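You operate a simulated robot arm through the tools that you are given. There is no shell and no other tool.

Carry out the task below with a simulated robot arm. There is one attempt and no reset: what you move stays moved.

JOB
Lift the green-grip leader off the tank-side guide and slacken that roll's drag.
Fine: the line stays stopped; the green-grip leader goes on the post shelf, the press arm ends down, the drag collar at its least.

Only the result counts: the job must be done as asked and must still hold three seconds after the hand-in. Knocking over, shifting, dropping, spilling or breaking anything else fails it.

ROBOT AND FRAMES
A 7-joint arm with a two-finger parallel gripper, fixed in place. Base frame: the origin is on the floor under the middle of its stand, x ahead of it, y to its left, z up. Units: mm, rad, N and s.
It reaches about 1372 mm from its shoulder. Its first joint turns from -2.601 to 2.601 rad. Payload 3.43 kg.
The TCP is the grasp point between the finger pads, 30 mm short of the fingertips. In the tool frame z runs along the fingers and y along their closing line. The gripper opens to 94 mm. The fingers are 28 mm wide and 10 mm thick; the gripper's body (50 by 96 mm) begins 55 mm behind the TCP.
Orientation is told as [roll, pitch, yaw] about the base's x, y, z axes, in that order, counted from this pose: with the fingers straight down and closing along the base's y, the tool's x points along the base's -x, its y along +y and its z along -z.

CONTROLS
- The arm moves only by the tool arm_command. Its argument "rows" is a list of rows, each a list of 3 entries, a list of its own where there are three numbers: the shift along the tool's x, y, z in units of 100 mm (1.0 is 100 mm), then the turn, a rotation vector about the tool's x, y, z in units of 120 degrees (1.0 is 120 degrees), then the closure, from 0 (fully open) to 1 (shut). In form: [[[dx, dy, dz], [ax, ay, az], gripper], ...]. A call has 1 to 20 rows; each row is the pose to reach, as a shift and turn from the pose commanded when the call began, along the tool's axes at that moment. A call with a number of a shift or a turn outside -1 to 1 is refused whole. Each row takes 0.2 s and may step no farther than 50 mm and 0.15 rad from the row before; otherwise, or with a gripper value out of range, the whole call is refused. Where a pose cannot be reached the arm comes as near as it can. A force on the tool above 60 N (or 10 N above the force at the start of the call, whichever is more), or a blocked arm, ends the call early, and 0.2 s more pass. Each finger travels about 45 mm/s and halts on what it meets, pressing with about 43 N; the grip force reading is that of the motor and also rises with nothing between the fingers. The clock runs only during rows and for 0.2 s after the last one: add rows that repeat a pose to give the fingers time. It gives the time, the measured TCP pose, the force on the tool (base axes), the opening and the grip force at its end, in the units of the frame above (readings bear some noise), with the torque about the TCP (base axes, N m) and any sound that the robot's microphone picked up.
- Cameras (640 x 400 px; columns grow to the right, rows downward): "scene" is fixed at [402.4, 499.4, 1500.9]; the picture's right is [0.90, 0.43, 0.00], its down [0.30, -0.63, -0.72] and it looks along [-0.31, 0.65, -0.70] (base axes); focal length 227 px, centre (320, 200). "wrist" rides on the gripper at [76, 14, -103] in the tool frame; the picture's right is [-0.18, 0.98, 0.00], its down [-0.75, -0.14, -0.64] and it looks along [-0.63, -0.12, 0.77] (tool axes); focal length 243 px, centre (320, 200). There is no depth. A picture from a camera that has moved, and an enlarged one, comes with that camera's place and axes in the base frame and with its lens.
- get_image(camera): a new picture of that camera. It takes no simulated time.
- zoom(camera, box): a new picture of the part [left, top, right, bottom] of that camera's present view, enlarged. It takes no simulated time.
- close_job(): hands the job in; it is judged then, once.

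Nothing tells you positions but the pictures and the camera data. Unless the task says otherwise, let go and move clear before handing in.

The tools are called after "Call:" by a JSON object that holds its "name" and its "arguments". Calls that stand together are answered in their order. arm_command: Moves the arm, as the interface text tells. Its arguments: {"type":"object","properties":{"rows":{"type":"array"}},"required":["rows"]} The other tools are called the same way: get_image (camera) takes a picture; zoom (camera, box) takes an enlarged picture of a part of a camera's view; close_job () hands the job in.

At the start:

```text
time: 0.0
position: [-43.9, 986.5, 1210.9]
tcp_rot: [-0.001, 0.0, -0.001]
wrist_force: [0.5, -0.6, -0.2]
moment: [0.02, 0.0, 0.01]
grip_width: 93.8
grip_force: 0.0
```

scene: 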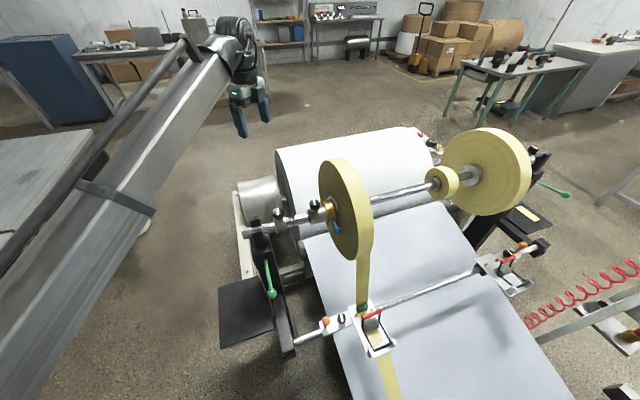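
wrist: 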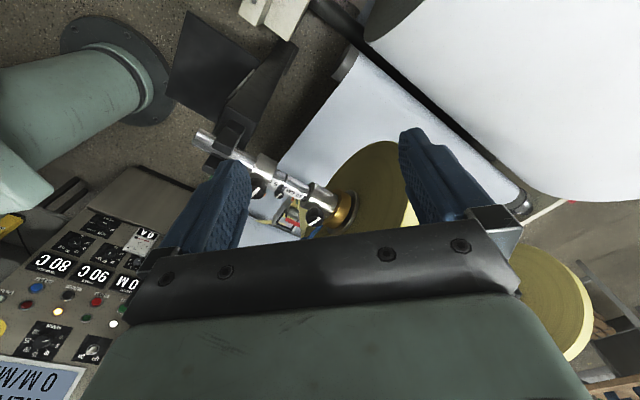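

I see a web line with two yellow tape rolls on a cross shaft, a guide bar with press arms below, and the robot's arm reaching in from the left. I will look closer at the parts before moving.

Call:
{"name": "zoom", "arguments": {"camera": "scene", "box": [220, 140, 420, 265]}}

Call:
{"name": "zoom", "arguments": {"camera": "scene", "box": [280, 275, 440, 375]}}

Call:
{"name": "zoom", "arguments": {"camera": "scene", "box": [420, 120, 580, 300]}}

Call:
{"name": "zoom", "arguments": {"camera": "scene", "box": [210, 220, 310, 360]}}

Call:
{"name": "zoom", "arguments": {"camera": "wrist", "box": [160, 80, 420, 260]}}

```text
3.20 times, centred on (320, 202) of scene
camera zoom: at [402.4, 499.4, 1500.9], right [0.9, 0.43, 0.0], down [0.3, -0.63, -0.72], along [-0.31, 0.65, -0.7], focal length 725 px, centre (320, 192)
```

zoom: 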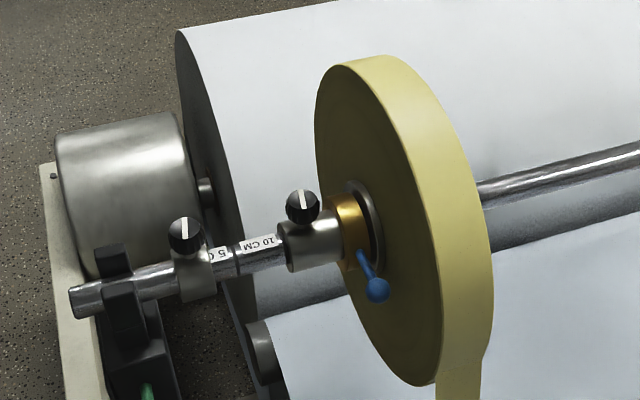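

```text
4.00 times, centred on (360, 325) of scene
camera zoom: at [402.4, 499.4, 1500.9], right [0.9, 0.43, 0.0], down [0.3, -0.63, -0.72], along [-0.31, 0.65, -0.7], focal length 906 px, centre (160, -300)
```

zoom: 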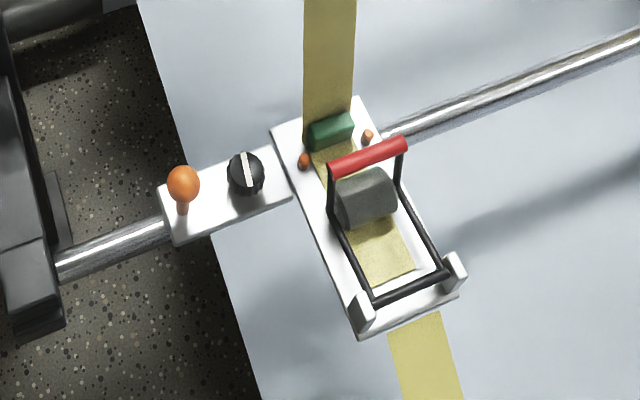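

```text
2.22 times, centred on (500, 210) of scene
camera zoom: at [402.4, 499.4, 1500.9], right [0.9, 0.43, 0.0], down [0.3, -0.63, -0.72], along [-0.31, 0.65, -0.7], focal length 504 px, centre (-80, 178)
```

zoom: 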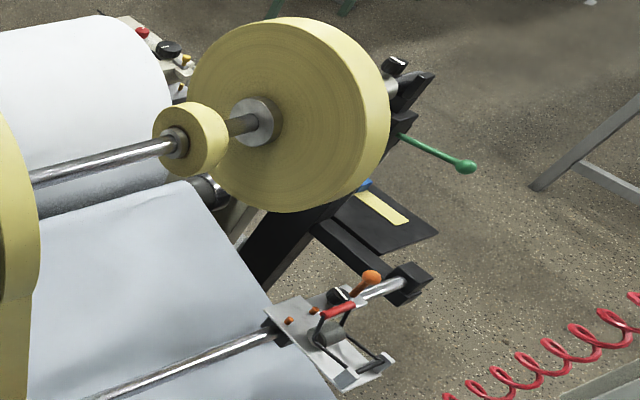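

```text
2.86 times, centred on (260, 290) of scene
camera zoom: at [402.4, 499.4, 1500.9], right [0.9, 0.43, 0.0], down [0.3, -0.63, -0.72], along [-0.31, 0.65, -0.7], focal length 648 px, centre (491, -57)
```

zoom: 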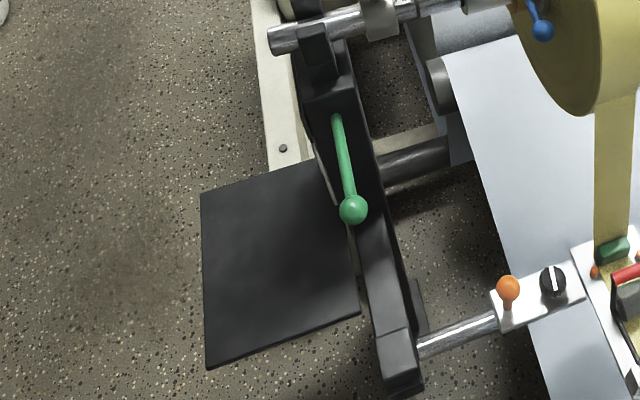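

```text
2.22 times, centred on (290, 170) of wrist
camera zoom: at [-120.1, 1000.0, 1312.1], right [0.18, 0.98, 0.0], down [0.75, -0.14, 0.64], along [0.63, -0.12, -0.77], focal length 539 px, centre (387, 267)
```

zoom: 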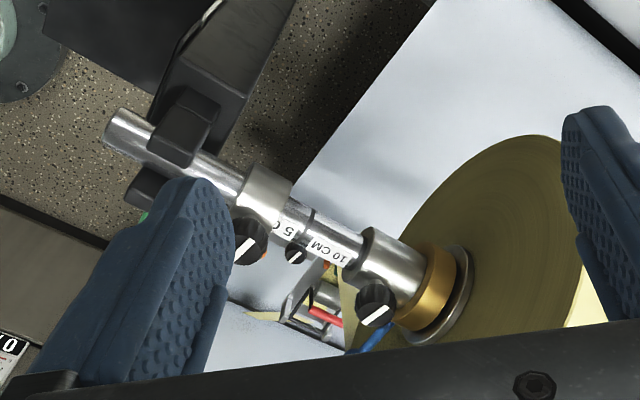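

The near (left) guide holds a green-grip leader beneath a red-handled press arm. The gold collar with the blue lever sits on that roll, and the shaft runs at about 45° in base xy near z≈945. I'll move the gripper over the web, staying high, to get a clear wrist view.

Call:
{"name": "arm_command", "arguments": {"rows": [[[-0.3, -0.33, 0], [0, 0, 0], 0], [[-0.6, -0.66, 0], [0, 0, 0], 0], [[-0.9, -1.0, 0], [0, 0, 0], 0]]}}

Call:
{"name": "get_image", "arguments": {"camera": "wrist"}}

Call:
{"name": "get_image", "arguments": {"camera": "scene"}}

```text
time: 0.8
position: [45.6, 887.7, 1213.1]
tcp_rot: [0.001, 0.0, -0.001]
wrist_force: [0.6, -0.3, -1.0]
moment: [-0.06, -0.02, -0.03]
grip_width: 94.0
grip_force: 0.1
```

```text
taken
camera wrist: at [-30.6, 900.5, 1313.5], right [0.18, 0.98, 0.0], down [0.75, -0.14, 0.64], along [0.63, -0.12, -0.77], focal length 243 px, centre (320, 200)
```

wrist: 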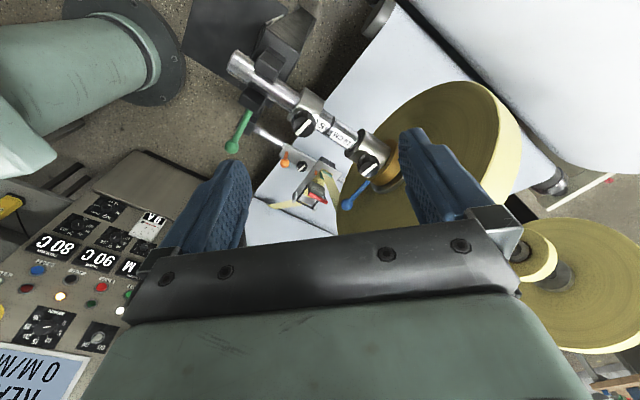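

```text
taken
```

scene: 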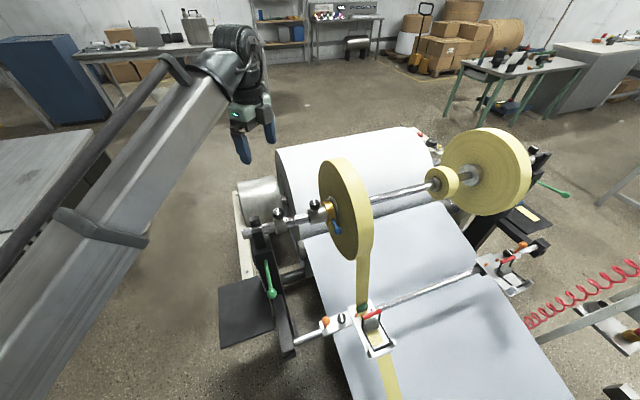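

The left guide with red press-arm handle is visible between the fingers, and there's a control console at lower left I must not touch. I'll go on toward a spot above the web in front of the roll.

Call:
{"name": "arm_command", "arguments": {"rows": [[[-0.3, -0.33, 0], [0, 0, 0], 0], [[-0.6, -0.66, 0], [0, 0, 0], 0], [[-0.9, -1.0, 0], [0, 0, 0], 0]]}}

Call:
{"name": "get_image", "arguments": {"camera": "wrist"}}

Call:
{"name": "get_image", "arguments": {"camera": "scene"}}

```text
time: 1.6
position: [135.9, 793.1, 1194.8]
tcp_rot: [0.023, -0.002, 0.001]
wrist_force: [0.5, -0.2, -0.2]
moment: [0.0, -0.02, 0.04]
grip_width: 94.2
grip_force: 0.1
out of reach, approached as far as the arm can: row 2, 3
```

```text
taken
camera wrist: at [60.2, 804.1, 1296.1], right [0.18, 0.98, 0.02], down [0.75, -0.15, 0.64], along [0.63, -0.1, -0.77], focal length 243 px, centre (320, 200)
```

wrist: 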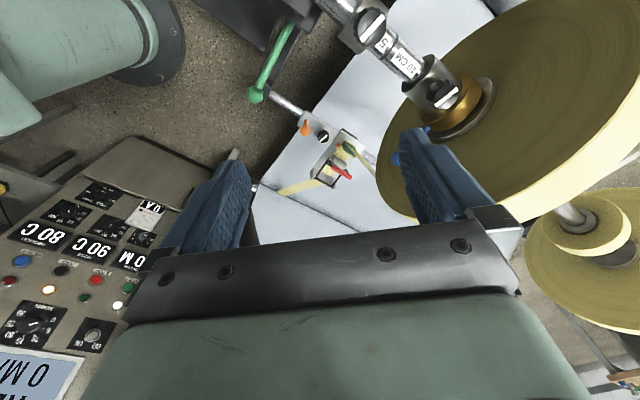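

```text
taken
```

scene: 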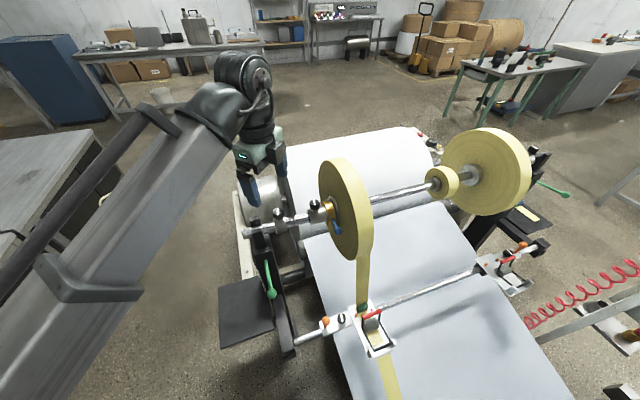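

The arm hit its near-reach limit at this height, so I'll work lower. I'll zoom in on the guide and roll from here to locate things before moving.

Call:
{"name": "zoom", "arguments": {"camera": "wrist", "box": [260, 80, 420, 220]}}

Call:
{"name": "zoom", "arguments": {"camera": "wrist", "box": [330, 0, 510, 120]}}

Call:
{"name": "zoom", "arguments": {"camera": "wrist", "box": [0, 130, 200, 400]}}

```text
2.86 times, centred on (340, 150) of wrist
camera zoom: at [60.2, 804.1, 1296.1], right [0.18, 0.98, 0.02], down [0.75, -0.15, 0.64], along [0.63, -0.1, -0.77], focal length 693 px, centre (263, 343)
```

zoom: 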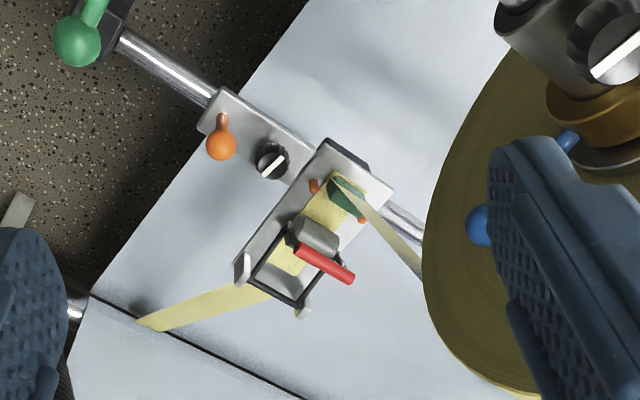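

```text
3.33 times, centred on (420, 60) of wrist
camera zoom: at [60.2, 804.1, 1296.1], right [0.18, 0.98, 0.02], down [0.75, -0.15, 0.64], along [0.63, -0.1, -0.77], focal length 809 px, centre (-13, 667)
```

zoom: 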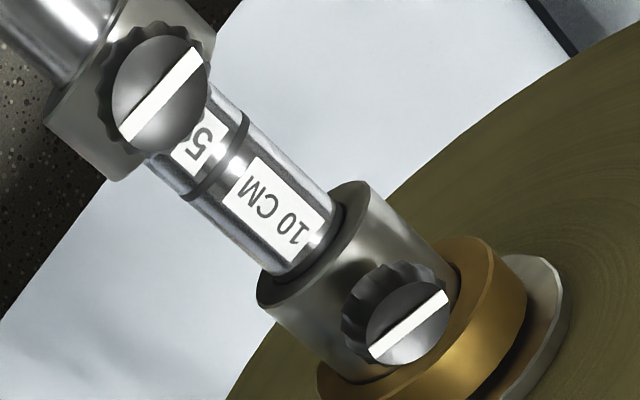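

```text
1.48 times, centred on (100, 265) of wrist
camera zoom: at [60.2, 804.1, 1296.1], right [0.18, 0.98, 0.02], down [0.75, -0.15, 0.64], along [0.63, -0.1, -0.77], focal length 359 px, centre (646, 104)
```

zoom: 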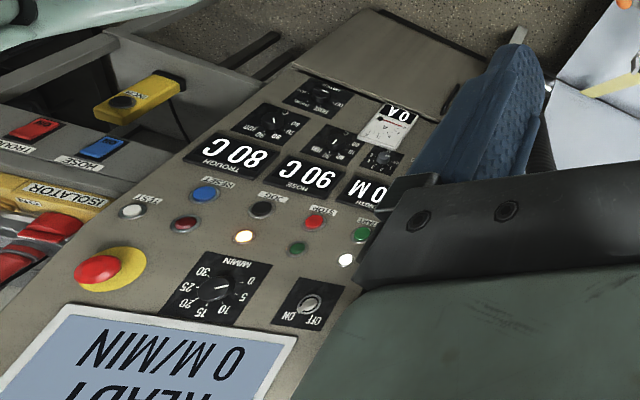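

The guide is located: green grip near (404,842,667), red handle near (437,808,734), press-arm pivot near (494,748,682), and the blue drag lever ball near (272,893,969). I'll descend a little and yaw the tool so the wrist camera looks along the shaft, to study the collar and its markings.

Call:
{"name": "arm_command", "arguments": {"rows": [[[0.1, -0.1, 0.25], [0, 0, -0.06], 0], [[0.2, -0.2, 0.5], [0, 0, -0.12], 0], [[0.3, -0.3, 0.7], [0, 0, -0.18], 0], [[0.4, -0.4, 0.9], [0, 0, -0.24], 0], [[0.4, -0.4, 1.0], [0, 0, -0.3], 0], [[0.4, -0.4, 1.0], [0, 0, -0.36], 0]]}}

Call:
{"name": "get_image", "arguments": {"camera": "wrist"}}

Call:
{"name": "get_image", "arguments": {"camera": "scene"}}

```text
time: 3.0
position: [97.4, 753.2, 1095.3]
tcp_rot: [-0.002, 0.0, 0.758]
wrist_force: [0.3, 0.1, 0.6]
moment: [-0.01, -0.01, 0.01]
grip_width: 94.2
grip_force: 0.2
```

```text
taken
camera wrist: at [32.4, 710.3, 1197.6], right [-0.54, 0.84, 0.0], down [0.65, 0.41, 0.64], along [0.54, 0.35, -0.77], focal length 243 px, centre (320, 200)
```

wrist: 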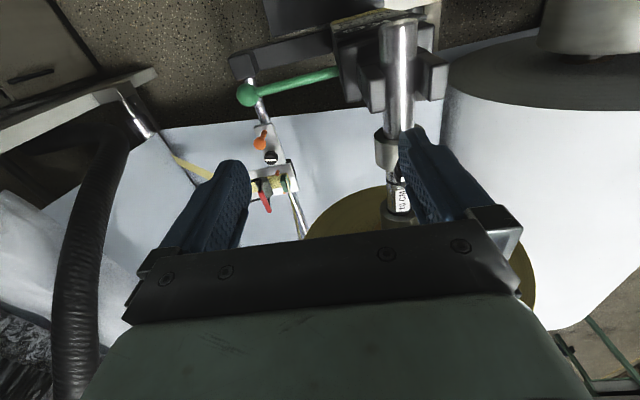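

```text
taken
```

scene: 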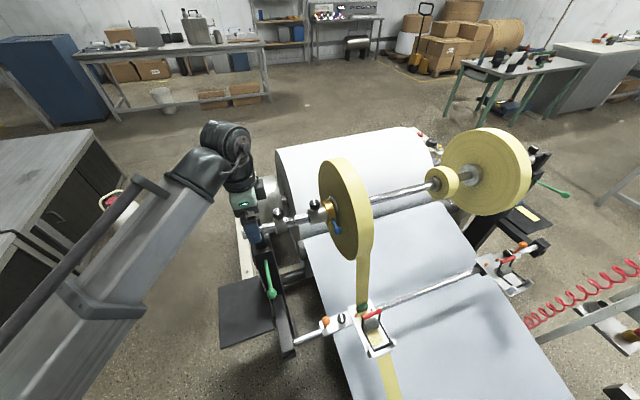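

The view is blocked by a finger; I'll shift toward +x and yaw further so the camera faces the collar and lever from the downstream side.

Call:
{"name": "arm_command", "arguments": {"rows": [[[-0.2, -0.2, 0.06], [0, 0, -0.065], 0], [[-0.4, -0.4, 0.12], [0, 0, -0.13], 0], [[-0.6, -0.6, 0.18], [0, 0, -0.195], 0], [[-0.8, -0.8, 0.24], [0, 0, -0.26], 0], [[-1.0, -1.0, 0.3], [0, 0, -0.325], 0], [[-1.0, -1.0, 0.3], [0, 0, -0.388], 0]]}}

Call:
{"name": "get_image", "arguments": {"camera": "wrist"}}

Call:
{"name": "get_image", "arguments": {"camera": "scene"}}

```text
time: 4.4
position: [239.1, 750.0, 1066.5]
tcp_rot: [0.001, 0.001, 1.569]
wrist_force: [0.1, -0.6, 0.1]
moment: [-0.02, 0.01, 0.03]
grip_width: 93.8
grip_force: 0.1
```

```text
taken
camera wrist: at [224.5, 672.3, 1168.3], right [-0.98, 0.19, 0.0], down [0.14, 0.75, 0.64], along [0.12, 0.63, -0.77], focal length 243 px, centre (320, 200)
```

wrist: 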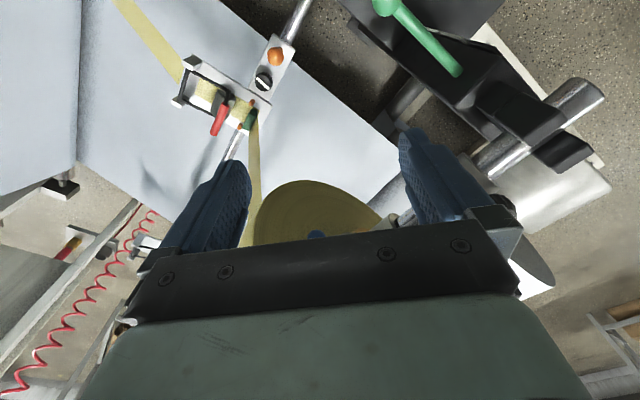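

```text
taken
```

scene: 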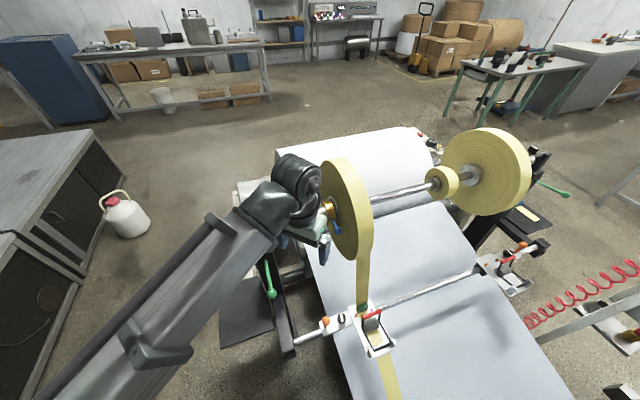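

The wrist camera is mounted such that image-up is world-down/back, so the guide is nicely visible at top. I'll zoom in on the guide and then tilt to see the collar.

Call:
{"name": "zoom", "arguments": {"camera": "wrist", "box": [150, 20, 310, 170]}}

Call:
{"name": "zoom", "arguments": {"camera": "wrist", "box": [330, 0, 640, 200]}}

Call:
{"name": "zoom", "arguments": {"camera": "wrist", "box": [230, 160, 430, 260]}}

```text
2.67 times, centred on (230, 95) of wrist
camera zoom: at [224.5, 672.3, 1168.3], right [-0.98, 0.19, 0.0], down [0.14, 0.75, 0.64], along [0.12, 0.63, -0.77], focal length 647 px, centre (560, 480)
```

zoom: 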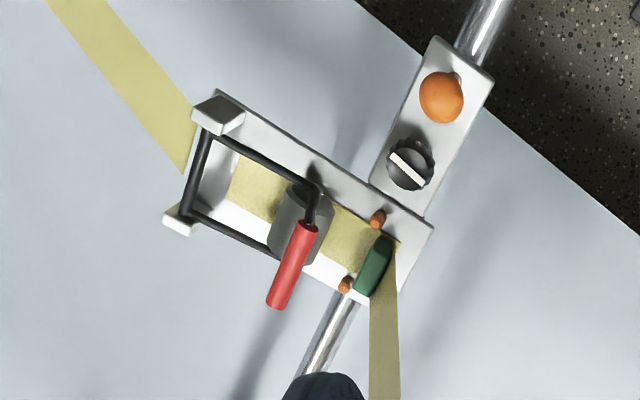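

```text
2.00 times, centred on (485, 100) of wrist
camera zoom: at [224.5, 672.3, 1168.3], right [-0.98, 0.19, 0.0], down [0.14, 0.75, 0.64], along [0.12, 0.63, -0.77], focal length 485 px, centre (-10, 400)
```

zoom: 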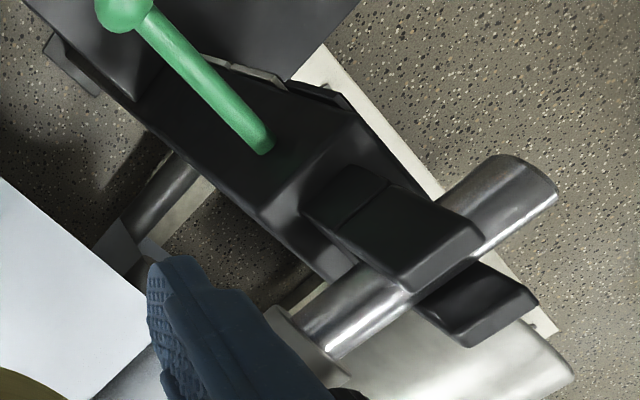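

```text
3.20 times, centred on (330, 210) of wrist
camera zoom: at [224.5, 672.3, 1168.3], right [-0.98, 0.19, 0.0], down [0.14, 0.75, 0.64], along [0.12, 0.63, -0.77], focal length 776 px, centre (288, 168)
```

zoom: 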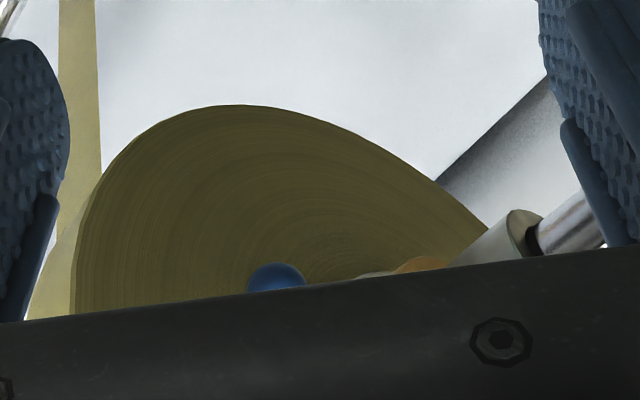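

Guide geometry is clear now. Next I tilt the tool back about 40° so the camera can see the collar and lever more from the side.

Call:
{"name": "arm_command", "arguments": {"rows": [[[0, 0, 0], [0, -0.066, 0], 0], [[0, 0, 0], [0, -0.132, 0], 0], [[0, 0, 0], [0, -0.198, 0], 0], [[0, 0, 0], [0, -0.264, 0], 0], [[0, 0, 0], [0, -0.33, 0], 0]]}}

Call:
{"name": "get_image", "arguments": {"camera": "wrist"}}

Call:
{"name": "get_image", "arguments": {"camera": "scene"}}

```text
time: 5.6
position: [238.3, 750.1, 1066.1]
tcp_rot: [0.0, -0.693, 1.568]
wrist_force: [0.4, 0.6, -0.6]
moment: [-0.05, -0.02, 0.01]
grip_width: 94.1
grip_force: 0.1
```

```text
taken
camera wrist: at [223.8, 624.4, 1095.0], right [-0.98, 0.15, 0.12], down [0.14, 0.17, 0.98], along [0.12, 0.97, -0.19], focal length 243 px, centre (320, 200)
```

wrist: 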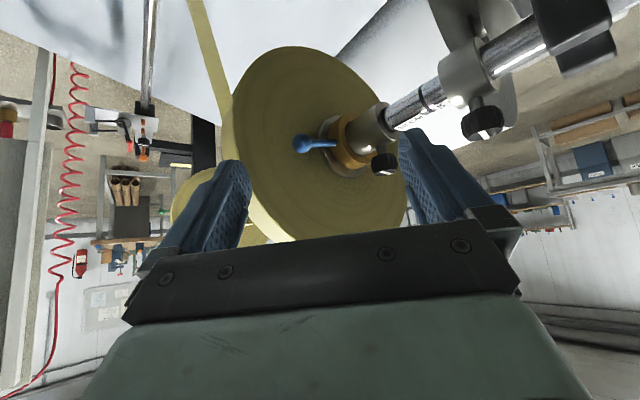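

```text
taken
```

scene: 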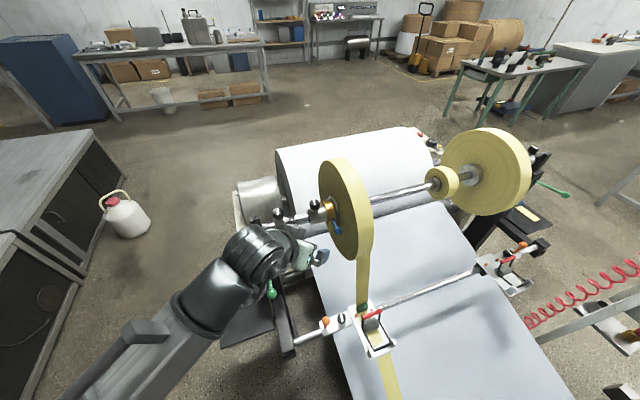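

Call:
{"name": "zoom", "arguments": {"camera": "wrist", "box": [270, 80, 430, 190]}}

Call:
{"name": "zoom", "arguments": {"camera": "wrist", "box": [60, 90, 220, 200]}}

Call:
{"name": "zoom", "arguments": {"camera": "wrist", "box": [200, 0, 420, 120]}}

```text
3.64 times, centred on (350, 135) of wrist
camera zoom: at [223.8, 624.4, 1095.0], right [-0.98, 0.15, 0.12], down [0.14, 0.17, 0.98], along [0.12, 0.97, -0.19], focal length 882 px, centre (211, 436)
```

zoom: 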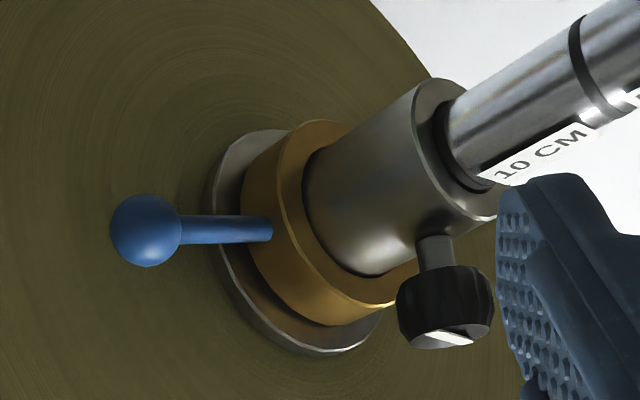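

```text
3.64 times, centred on (140, 145) of wrist
camera zoom: at [223.8, 624.4, 1095.0], right [-0.98, 0.15, 0.12], down [0.14, 0.17, 0.98], along [0.12, 0.97, -0.19], focal length 882 px, centre (974, 400)
```

zoom: 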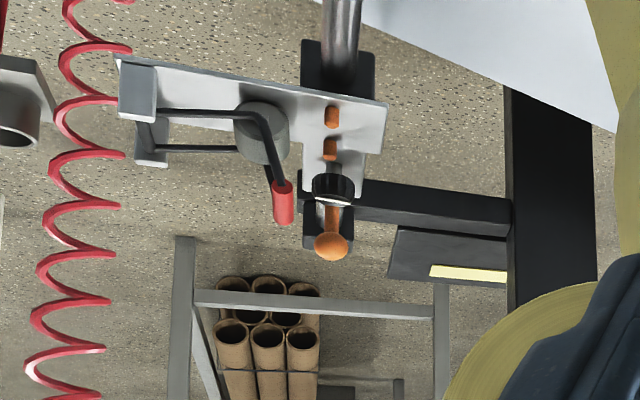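

```text
2.91 times, centred on (310, 60) of wrist
camera zoom: at [223.8, 624.4, 1095.0], right [-0.98, 0.15, 0.12], down [0.14, 0.17, 0.98], along [0.12, 0.97, -0.19], focal length 706 px, centre (349, 607)
```

zoom: 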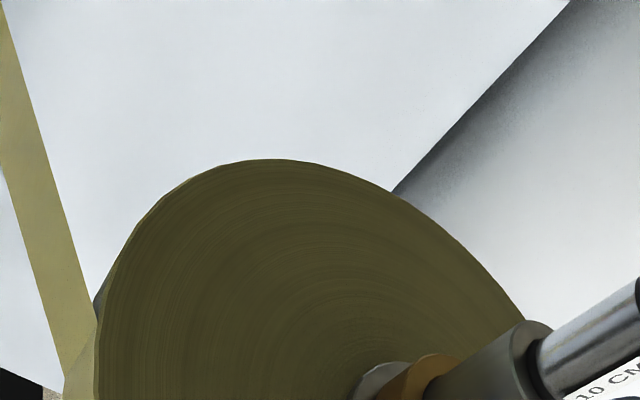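

The collar has a blue lever pointing downstream, with no marks seen so far. I'll look closely at the other roll's shelf and collar for a reference, and rest of the scene.

Call:
{"name": "zoom", "arguments": {"camera": "scene", "box": [490, 140, 570, 240]}}

Call:
{"name": "zoom", "arguments": {"camera": "scene", "box": [425, 150, 505, 200]}}

Call:
{"name": "zoom", "arguments": {"camera": "scene", "box": [400, 120, 460, 170]}}

Call:
{"name": "zoom", "arguments": {"camera": "scene", "box": [310, 180, 380, 240]}}

```text
4.00 times, centred on (530, 190) of scene
camera zoom: at [402.4, 499.4, 1500.9], right [0.9, 0.43, 0.0], down [0.3, -0.63, -0.72], along [-0.31, 0.65, -0.7], focal length 906 px, centre (-520, 240)
```

zoom: 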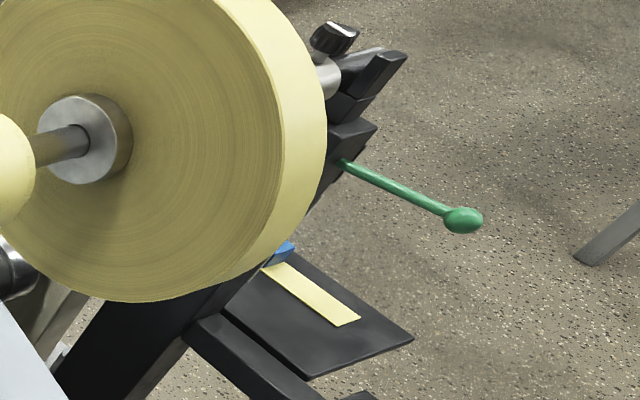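

```text
8.00 times, centred on (465, 175) of scene
camera zoom: at [402.4, 499.4, 1500.9], right [0.9, 0.43, 0.0], down [0.3, -0.63, -0.72], along [-0.31, 0.65, -0.7], focal length 1813 px, centre (-840, 400)
```

zoom: 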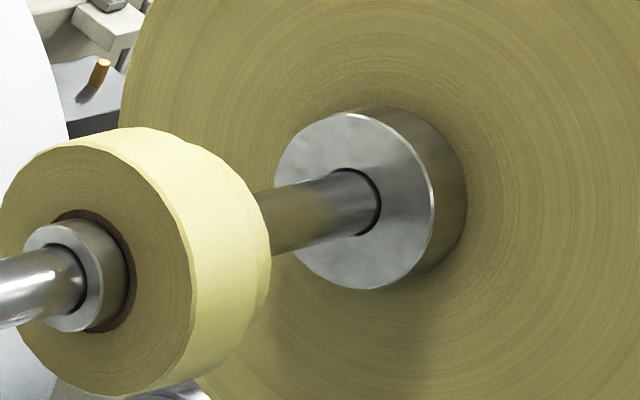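

```text
8.00 times, centred on (430, 145) of scene
camera zoom: at [402.4, 499.4, 1500.9], right [0.9, 0.43, 0.0], down [0.3, -0.63, -0.72], along [-0.31, 0.65, -0.7], focal length 1813 px, centre (-560, 640)
```

zoom: 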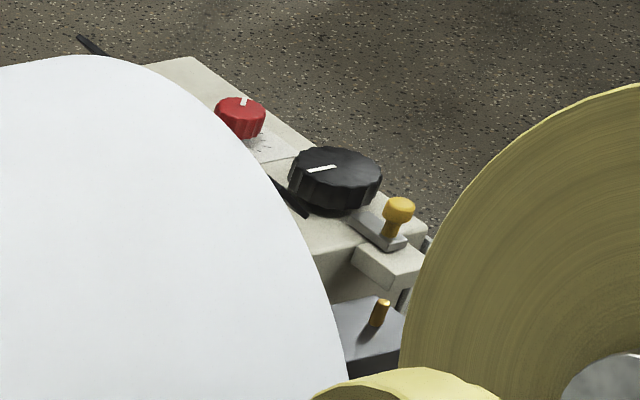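

```text
6.67 times, centred on (345, 210) of scene
camera zoom: at [402.4, 499.4, 1500.9], right [0.9, 0.43, 0.0], down [0.3, -0.63, -0.72], along [-0.31, 0.65, -0.7], focal length 1511 px, centre (153, 133)
```

zoom: 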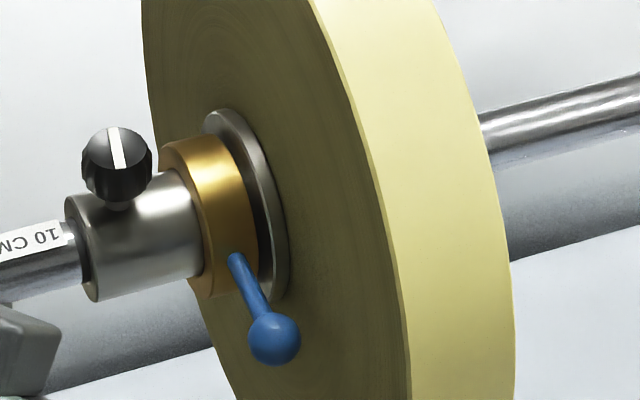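

I'll zoom harder on the collar from here to look for engraved marks; the zoom re-renders with real detail.

Call:
{"name": "zoom", "arguments": {"camera": "wrist", "box": [310, 100, 400, 175]}}

Call:
{"name": "zoom", "arguments": {"camera": "wrist", "box": [420, 0, 620, 150]}}

Call:
{"name": "zoom", "arguments": {"camera": "scene", "box": [325, 190, 355, 225]}}

```text
5.33 times, centred on (355, 138) of wrist
camera zoom: at [223.8, 624.4, 1095.0], right [-0.98, 0.15, 0.12], down [0.14, 0.17, 0.98], along [0.12, 0.97, -0.19], focal length 1294 px, centre (133, 533)
```

zoom: 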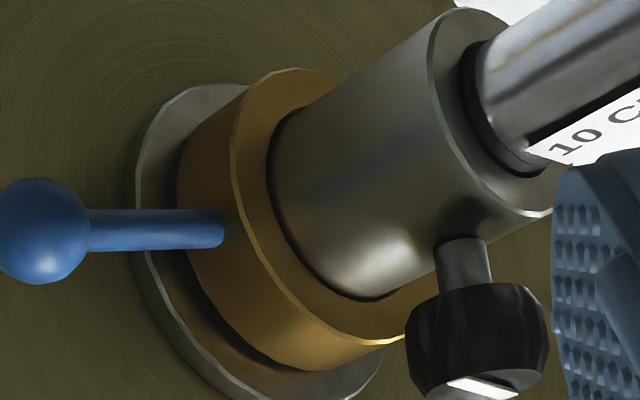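

```text
2.67 times, centred on (520, 75) of wrist
camera zoom: at [223.8, 624.4, 1095.0], right [-0.98, 0.15, 0.12], down [0.14, 0.17, 0.98], along [0.12, 0.97, -0.19], focal length 647 px, centre (-213, 533)
```

zoom: 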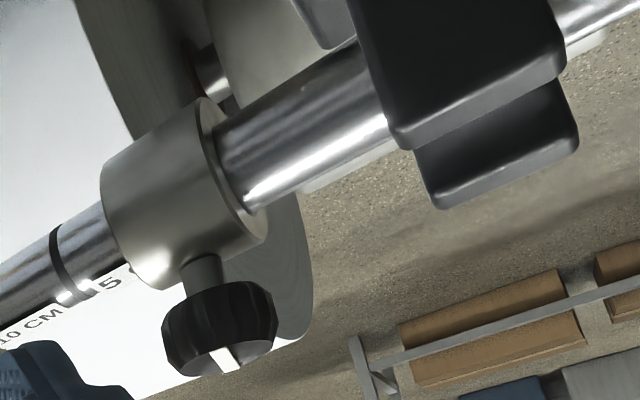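

```text
11.43 times, centred on (340, 208) of scene
camera zoom: at [402.4, 499.4, 1500.9], right [0.9, 0.43, 0.0], down [0.3, -0.63, -0.72], along [-0.31, 0.65, -0.7], focal length 2590 px, centre (91, 114)
```

zoom: 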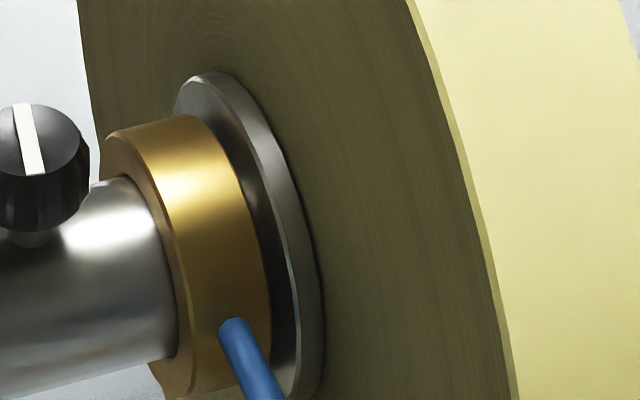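

No marks are visible on the collar, so I'll have to establish the slack direction by test. First I return the tool to vertical, then yaw so the fingers close along the shaft, ready to take the lever ball.

Call:
{"name": "arm_command", "arguments": {"rows": [[[0, 0, 0], [0, 0.066, 0], 0], [[0, 0, 0], [0, 0.132, 0], 0], [[0, 0, 0], [0, 0.198, 0], 0], [[0, 0, 0], [0, 0.264, 0], 0], [[0, 0, 0], [0, 0.33, 0], 0]]}}

Call:
{"name": "arm_command", "arguments": {"rows": [[[0, 0, 0], [0, 0, -0.063], 0], [[0, 0, 0], [0, 0, -0.126], 0], [[0, 0, 0], [0, 0, -0.189], 0], [[0, 0, 0], [0, 0, -0.252], 0], [[0, 0, 0], [0, 0, -0.315], 0], [[0, 0, 0], [0, 0, -0.375], 0]]}}

Call:
{"name": "get_image", "arguments": {"camera": "wrist"}}

Call:
{"name": "get_image", "arguments": {"camera": "scene"}}

```text
time: 6.8
position: [238.6, 750.0, 1065.7]
tcp_rot: [0.0, 0.003, 1.566]
wrist_force: [0.0, 0.6, -0.1]
moment: [0.02, 0.04, 0.0]
grip_width: 94.1
grip_force: 0.0
```

```text
time: 8.2
position: [238.3, 749.8, 1066.1]
tcp_rot: [-0.001, 0.0, 2.355]
wrist_force: [0.0, 0.0, 0.5]
moment: [-0.03, 0.0, -0.01]
grip_width: 94.1
grip_force: 0.1
```

```text
taken
camera wrist: at [281.9, 684.8, 1167.3], right [-0.83, -0.56, 0.0], down [-0.43, 0.63, 0.64], along [-0.36, 0.53, -0.77], focal length 243 px, centre (320, 200)
```

wrist: 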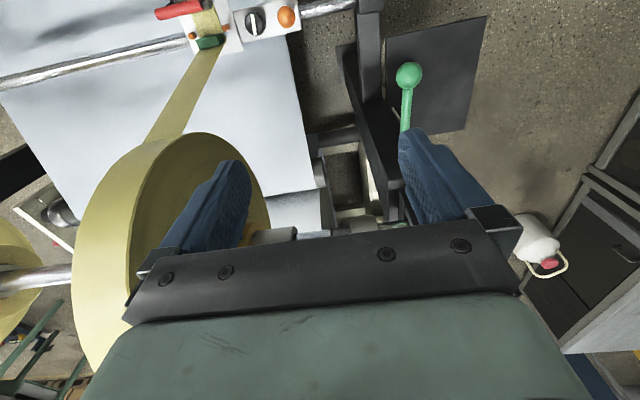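

```text
taken
```

scene: 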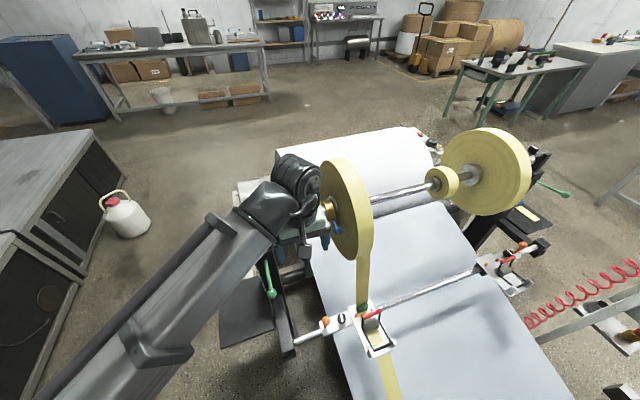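

Yaw 135° works, and the tank-side post's black shelf is visible at upper right. I'll zoom on it to fix its position, then proceed to the lever.

Call:
{"name": "zoom", "arguments": {"camera": "wrist", "box": [340, 0, 520, 140]}}

Call:
{"name": "zoom", "arguments": {"camera": "wrist", "box": [130, 0, 330, 125]}}

Call:
{"name": "zoom", "arguments": {"camera": "scene", "box": [205, 260, 305, 360]}}

```text
2.86 times, centred on (430, 70) of wrist
camera zoom: at [281.9, 684.8, 1167.3], right [-0.83, -0.56, 0.0], down [-0.43, 0.63, 0.64], along [-0.36, 0.53, -0.77], focal length 693 px, centre (6, 571)
```

zoom: 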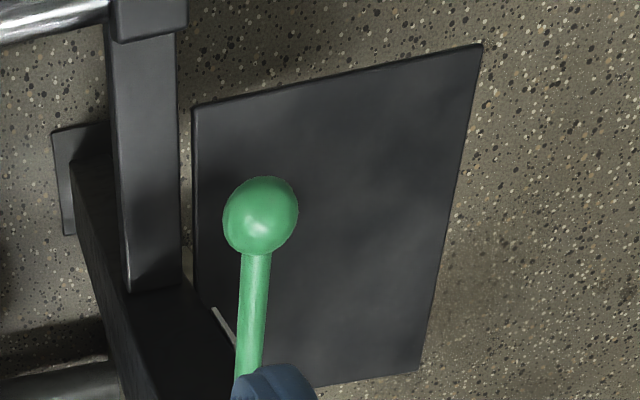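

```text
3.20 times, centred on (230, 62) of wrist
camera zoom: at [281.9, 684.8, 1167.3], right [-0.83, -0.56, 0.0], down [-0.43, 0.63, 0.64], along [-0.36, 0.53, -0.77], focal length 776 px, centre (608, 640)
```

zoom: 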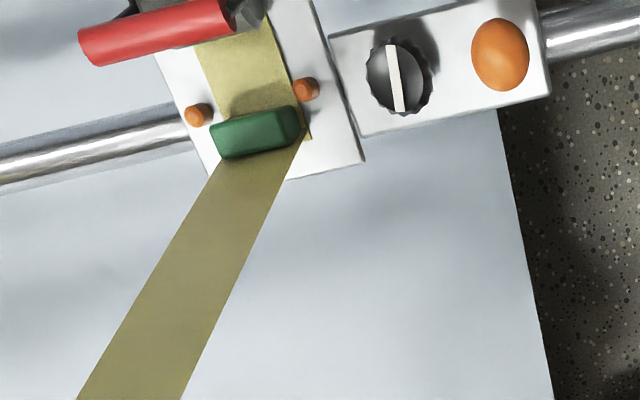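

```text
4.00 times, centred on (255, 310) of scene
camera zoom: at [402.4, 499.4, 1500.9], right [0.9, 0.43, 0.0], down [0.3, -0.63, -0.72], along [-0.31, 0.65, -0.7], focal length 906 px, centre (580, -240)
```

zoom: 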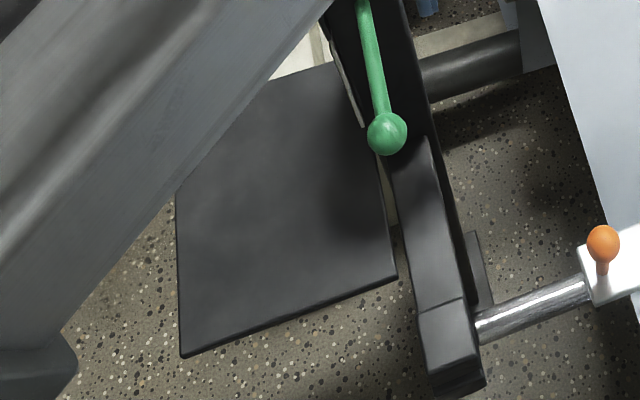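

Shelf located: level at z≈598, centre near (-2,680). The roll radius is about 178 mm, so near it I should keep the gripper's narrow side along the shaft. I'll rotate to yaw 45° and tilt the fingers toward upstream to reach the lever safely.

Call:
{"name": "arm_command", "arguments": {"rows": [[[0, 0, 0], [0, 0, 0.07], 0.3], [[0, 0, 0], [0, 0, 0.14], 0.5], [[0, 0, 0], [0, 0, 0.21], 0.7], [[0, 0, 0], [0, 0, 0.28], 1], [[0, 0, 0], [0, 0, 0.35], 1], [[0, 0, 0], [0, 0, 0.42], 1], [[0, 0, 0], [0, 0, 0.49], 1], [[0, 0, 0], [0, 0, 0.56], 1], [[0, 0, 0], [0, 0, 0.63], 1], [[0, 0, 0], [0, 0, 0.7], 1], [[0, 0, 0], [0, 0, 0.75], 1]]}}

Call:
{"name": "arm_command", "arguments": {"rows": [[[0, 0, 0], [-0.07, 0, 0], 1], [[0, 0, 0], [-0.14, 0, 0], 1], [[0, 0, 0], [-0.21, 0, 0], 1], [[0, 0, 0], [-0.28, 0, 0], 1], [[0, 0, 0], [-0.35, 0, 0], 1], [[0, 0, 0], [-0.417, 0, 0], 1]]}}

Call:
{"name": "get_image", "arguments": {"camera": "wrist"}}

Call:
{"name": "get_image", "arguments": {"camera": "scene"}}

```text
time: 10.6
position: [237.4, 750.7, 1065.5]
tcp_rot: [0.001, 0.0, 0.778]
wrist_force: [-0.3, 0.1, 1.0]
moment: [0.0, -0.02, -0.02]
grip_width: 0.1
grip_force: 32.9
```

```text
time: 12.0
position: [237.8, 750.4, 1065.5]
tcp_rot: [0.875, -0.002, 0.783]
wrist_force: [-0.2, 0.3, 1.2]
moment: [0.0, -0.02, 0.01]
grip_width: 0.1
grip_force: 33.4
```

```text
taken
camera wrist: at [232.7, 645.5, 1140.9], right [-0.31, 0.58, 0.75], down [0.95, 0.12, 0.3], along [0.09, 0.81, -0.58], focal length 243 px, centre (320, 200)
```

wrist: 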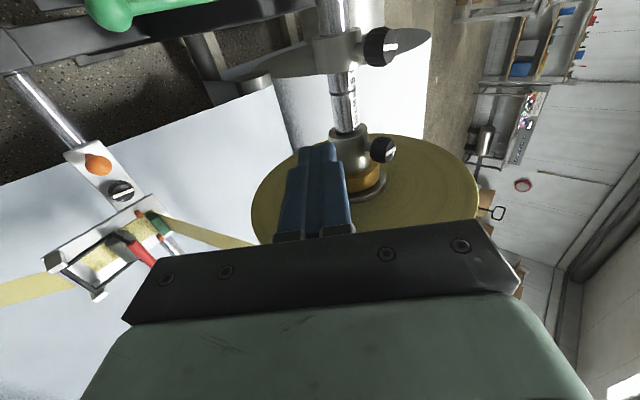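

```text
taken
```

scene: 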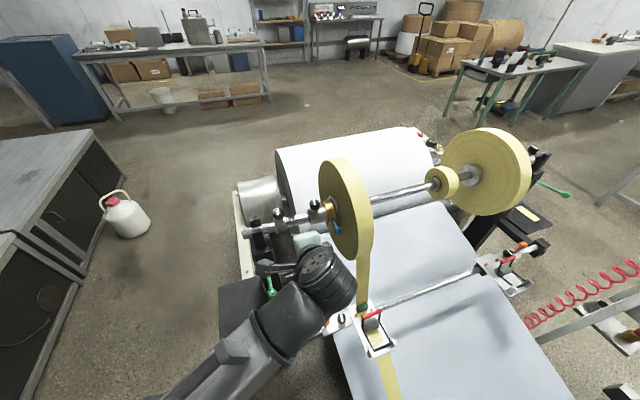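

Tilt works. I'll move along the shaft to u≈823, then take pictures before going below the lever ball.

Call:
{"name": "arm_command", "arguments": {"rows": [[[-0.35, 0, 0], [0, 0, 0], 1], [[-0.7, 0, 0], [0, 0, 0], 1], [[-1.0, 0, 0], [0, 0, 0], 1]]}}

Call:
{"name": "get_image", "arguments": {"camera": "wrist"}}

Call:
{"name": "get_image", "arguments": {"camera": "scene"}}

```text
time: 12.8
position: [308.9, 821.3, 1066.2]
tcp_rot: [0.876, -0.001, 0.779]
wrist_force: [-0.2, -0.5, -0.3]
moment: [0.01, 0.0, -0.02]
grip_width: 0.0
grip_force: 32.5
```

```text
taken
camera wrist: at [304.6, 716.5, 1141.7], right [-0.31, 0.58, 0.75], down [0.95, 0.12, 0.3], along [0.09, 0.81, -0.58], focal length 243 px, centre (320, 200)
```

wrist: 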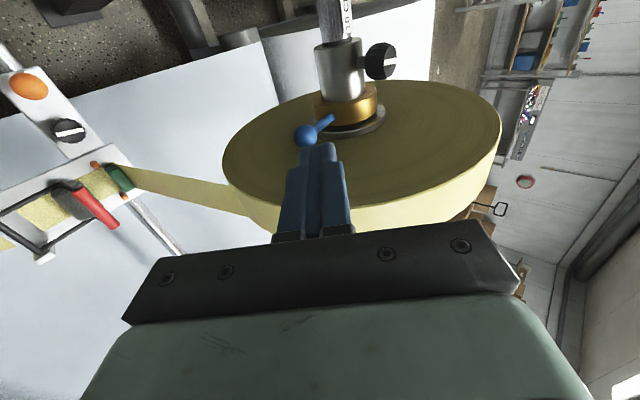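

```text
taken
```

scene: 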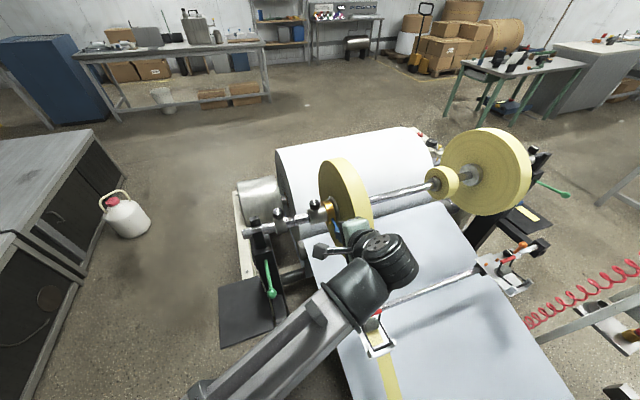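

I now have a good view of the collar and lever just ahead of the fingertips; zooming in for marks and geometry.

Call:
{"name": "zoom", "arguments": {"camera": "wrist", "box": [270, 30, 410, 150]}}

Call:
{"name": "zoom", "arguments": {"camera": "wrist", "box": [0, 100, 180, 280]}}

```text
3.33 times, centred on (340, 90) of wrist
camera zoom: at [304.6, 716.5, 1141.7], right [-0.31, 0.58, 0.75], down [0.95, 0.12, 0.3], along [0.09, 0.81, -0.58], focal length 809 px, centre (253, 567)
```

zoom: 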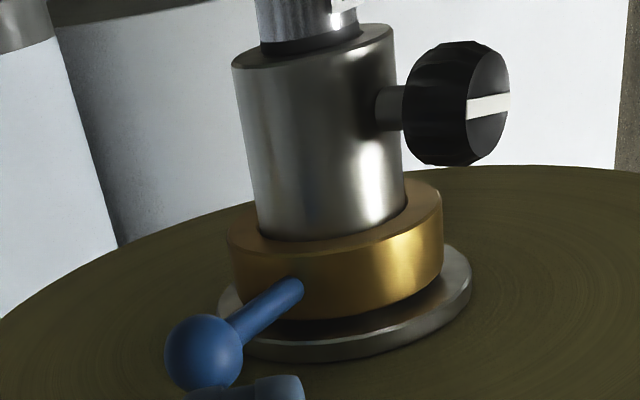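

```text
2.22 times, centred on (90, 190) of wrist
camera zoom: at [304.6, 716.5, 1141.7], right [-0.31, 0.58, 0.75], down [0.95, 0.12, 0.3], along [0.09, 0.81, -0.58], focal length 539 px, centre (831, 222)
```

zoom: 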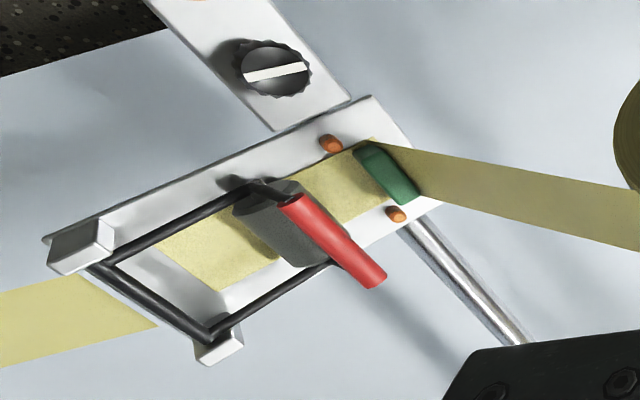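

No marks, but the lever ball is consistent at about (270,896,968). I'll move in beneath it with the closed fist in two short steps.

Call:
{"name": "arm_command", "arguments": {"rows": [[[-0.12, -0.17, 0.28], [0, 0, 0], 1], [[-0.24, -0.36, 0.57], [0, 0, 0], 1]]}}

Call:
{"name": "get_image", "arguments": {"camera": "wrist"}}

Call:
{"name": "zoom", "arguments": {"camera": "scene", "box": [300, 150, 420, 270]}}

```text
time: 13.4
position: [312.0, 852.0, 1001.5]
tcp_rot: [0.875, 0.0, 0.781]
wrist_force: [0.8, 0.2, -0.6]
moment: [0.0, -0.03, -0.03]
grip_width: 0.0
grip_force: 33.0
```

```text
taken
camera wrist: at [306.5, 748.0, 1077.2], right [-0.31, 0.58, 0.75], down [0.95, 0.12, 0.3], along [0.09, 0.81, -0.58], focal length 243 px, centre (320, 200)
```

wrist: 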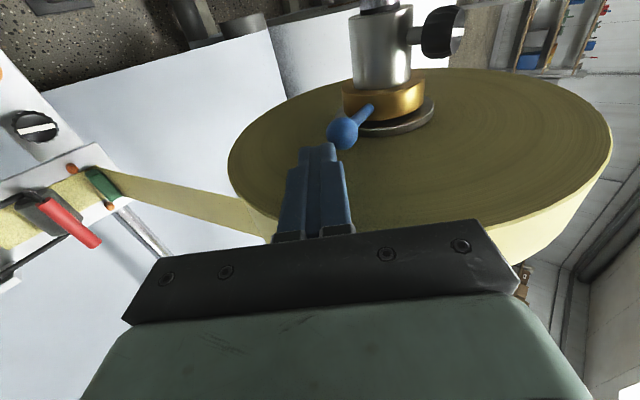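

```text
3.33 times, centred on (360, 210) of scene
camera zoom: at [402.4, 499.4, 1500.9], right [0.9, 0.43, 0.0], down [0.3, -0.63, -0.72], along [-0.31, 0.65, -0.7], focal length 755 px, centre (187, 167)
```

zoom: 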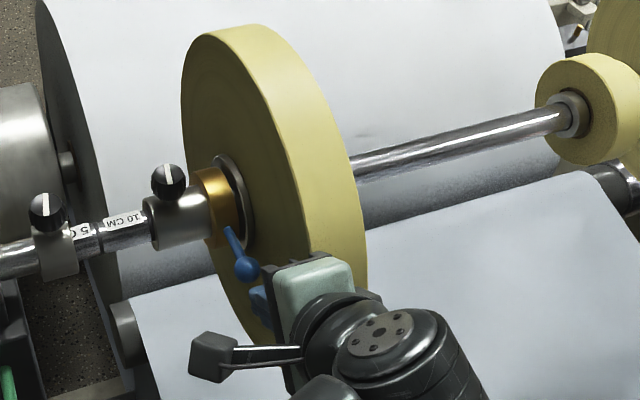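

The ball sits slightly beyond and above the fist, as expected. I'll slide the fist down under it.

Call:
{"name": "arm_command", "arguments": {"rows": [[[0, -0.25, 0.15], [0, 0, 0], 1], [[0, -0.33, 0.4], [0, 0, 0], 1], [[0, -0.33, 0.57], [0, 0, 0], 1]]}}

Call:
{"name": "get_image", "arguments": {"camera": "wrist"}}

Call:
{"name": "zoom", "arguments": {"camera": "scene", "box": [300, 150, 420, 270]}}

```text
time: 14.2
position: [295.0, 868.1, 940.7]
tcp_rot: [0.873, 0.001, 0.781]
wrist_force: [-0.4, 0.2, -0.1]
moment: [0.01, 0.02, 0.0]
grip_width: 0.0
grip_force: 33.4
```

```text
taken
camera wrist: at [291.2, 764.0, 1015.6], right [-0.31, 0.58, 0.75], down [0.95, 0.12, 0.3], along [0.09, 0.81, -0.58], focal length 243 px, centre (320, 200)
```

wrist: 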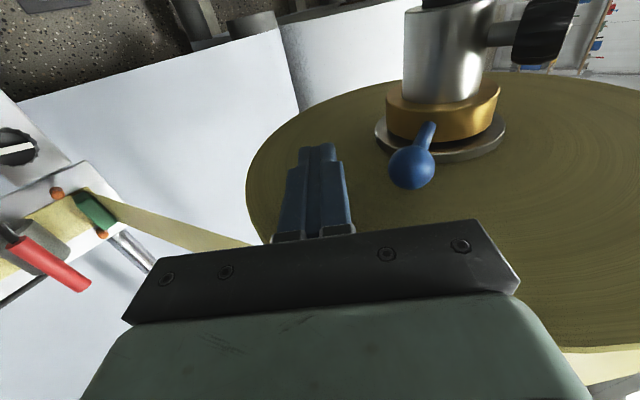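

```text
3.33 times, centred on (360, 210) of scene
camera zoom: at [402.4, 499.4, 1500.9], right [0.9, 0.43, 0.0], down [0.3, -0.63, -0.72], along [-0.31, 0.65, -0.7], focal length 755 px, centre (187, 167)
```

zoom: 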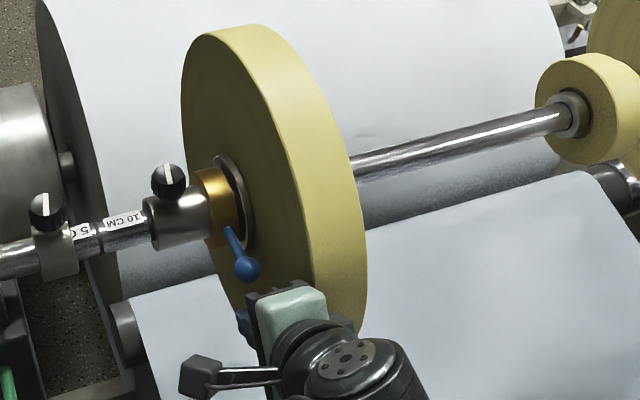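

Fist is now below and alongside the ball (about 27 mm gap). I'll push up gently and watch the force.

Call:
{"name": "arm_command", "arguments": {"rows": [[[0, 0.1, 0], [0, 0, 0], 1], [[0, 0.2, 0], [0, 0, 0], 1], [[0, 0.25, 0], [0, 0, 0], 1], [[0, 0.3, 0.01], [0, 0, 0], 1], [[0, 0.35, 0.02], [0, 0, 0], 1], [[0, 0.4, 0.03], [0, 0, 0], 1]]}}

Call:
{"name": "get_image", "arguments": {"camera": "wrist"}}

Call:
{"name": "zoom", "arguments": {"camera": "scene", "box": [300, 150, 420, 270]}}

```text
time: 15.3
position: [288.9, 877.7, 960.2]
tcp_rot: [0.863, 0.002, 0.771]
wrist_force: [15.1, -15.5, -4.7]
moment: [0.81, 0.94, -0.7]
grip_width: 0.0
grip_force: 33.1
stopped in row 5: the force on the tool passed its limit at 64 N (the readings are from after the stop); the commanded pose is now the measured one
```

```text
taken
camera wrist: at [281.7, 773.7, 1036.0], right [-0.31, 0.59, 0.75], down [0.94, 0.11, 0.31], along [0.1, 0.8, -0.59], focal length 243 px, centre (320, 200)
```

wrist: 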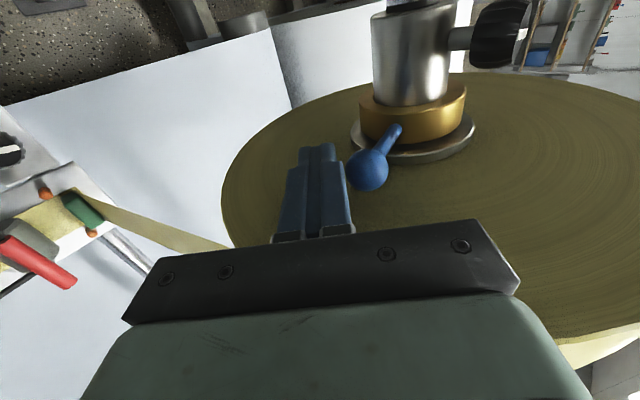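

```text
3.33 times, centred on (360, 210) of scene
camera zoom: at [402.4, 499.4, 1500.9], right [0.9, 0.43, 0.0], down [0.3, -0.63, -0.72], along [-0.31, 0.65, -0.7], focal length 755 px, centre (187, 167)
```

zoom: 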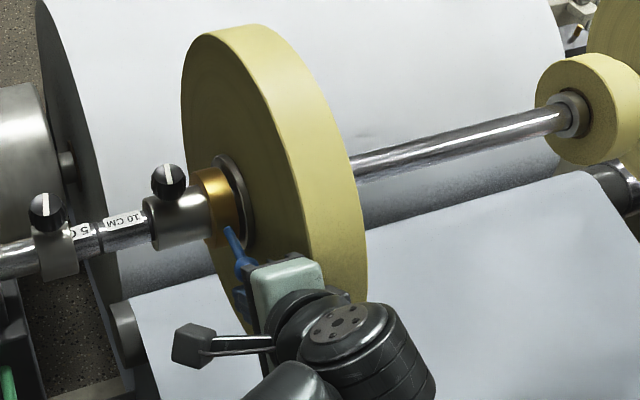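

The gripper body touched the roll's rim before the fist reached the ball (torque shows contact about 60 mm up the body). I'll back off and cant the body 10° away from the roll, then re-check.

Call:
{"name": "arm_command", "arguments": {"rows": [[[0.04, -0.1, 0], [0, 0, 0], 1], [[0.07, -0.12, 0], [0, -0.045, 0], 1], [[0.1, -0.12, 0], [0, -0.09, 0], 1], [[0.1, -0.12, 0], [0, -0.09, 0], 1]]}}

Call:
{"name": "get_image", "arguments": {"camera": "wrist"}}

Call:
{"name": "zoom", "arguments": {"camera": "scene", "box": [300, 150, 420, 270]}}

```text
time: 16.3
position: [284.5, 865.7, 951.2]
tcp_rot: [0.876, -0.12, 0.63]
wrist_force: [-0.3, 0.2, -0.6]
moment: [-0.04, 0.01, 0.03]
grip_width: 0.0
grip_force: 32.7
```

```text
taken
camera wrist: at [256.9, 758.7, 1017.3], right [-0.3, 0.56, 0.77], down [0.92, -0.05, 0.39], along [0.26, 0.83, -0.5], focal length 243 px, centre (320, 200)
```

wrist: 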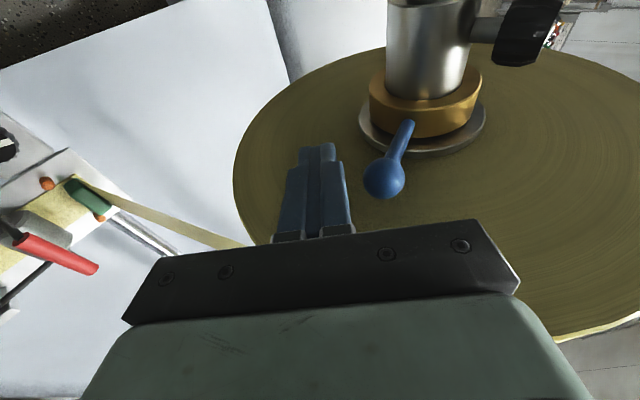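

```text
3.33 times, centred on (360, 210) of scene
camera zoom: at [402.4, 499.4, 1500.9], right [0.9, 0.43, 0.0], down [0.3, -0.63, -0.72], along [-0.31, 0.65, -0.7], focal length 755 px, centre (187, 167)
```

zoom: 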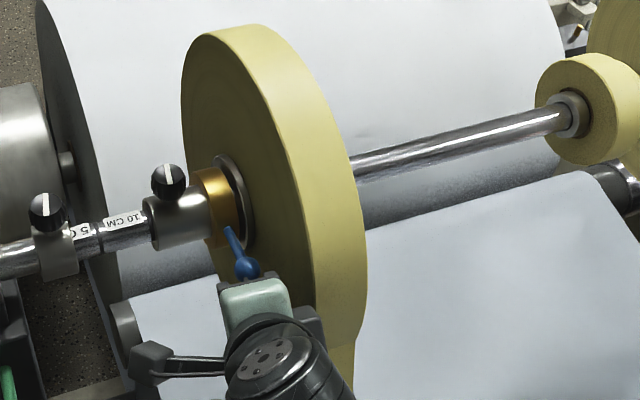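

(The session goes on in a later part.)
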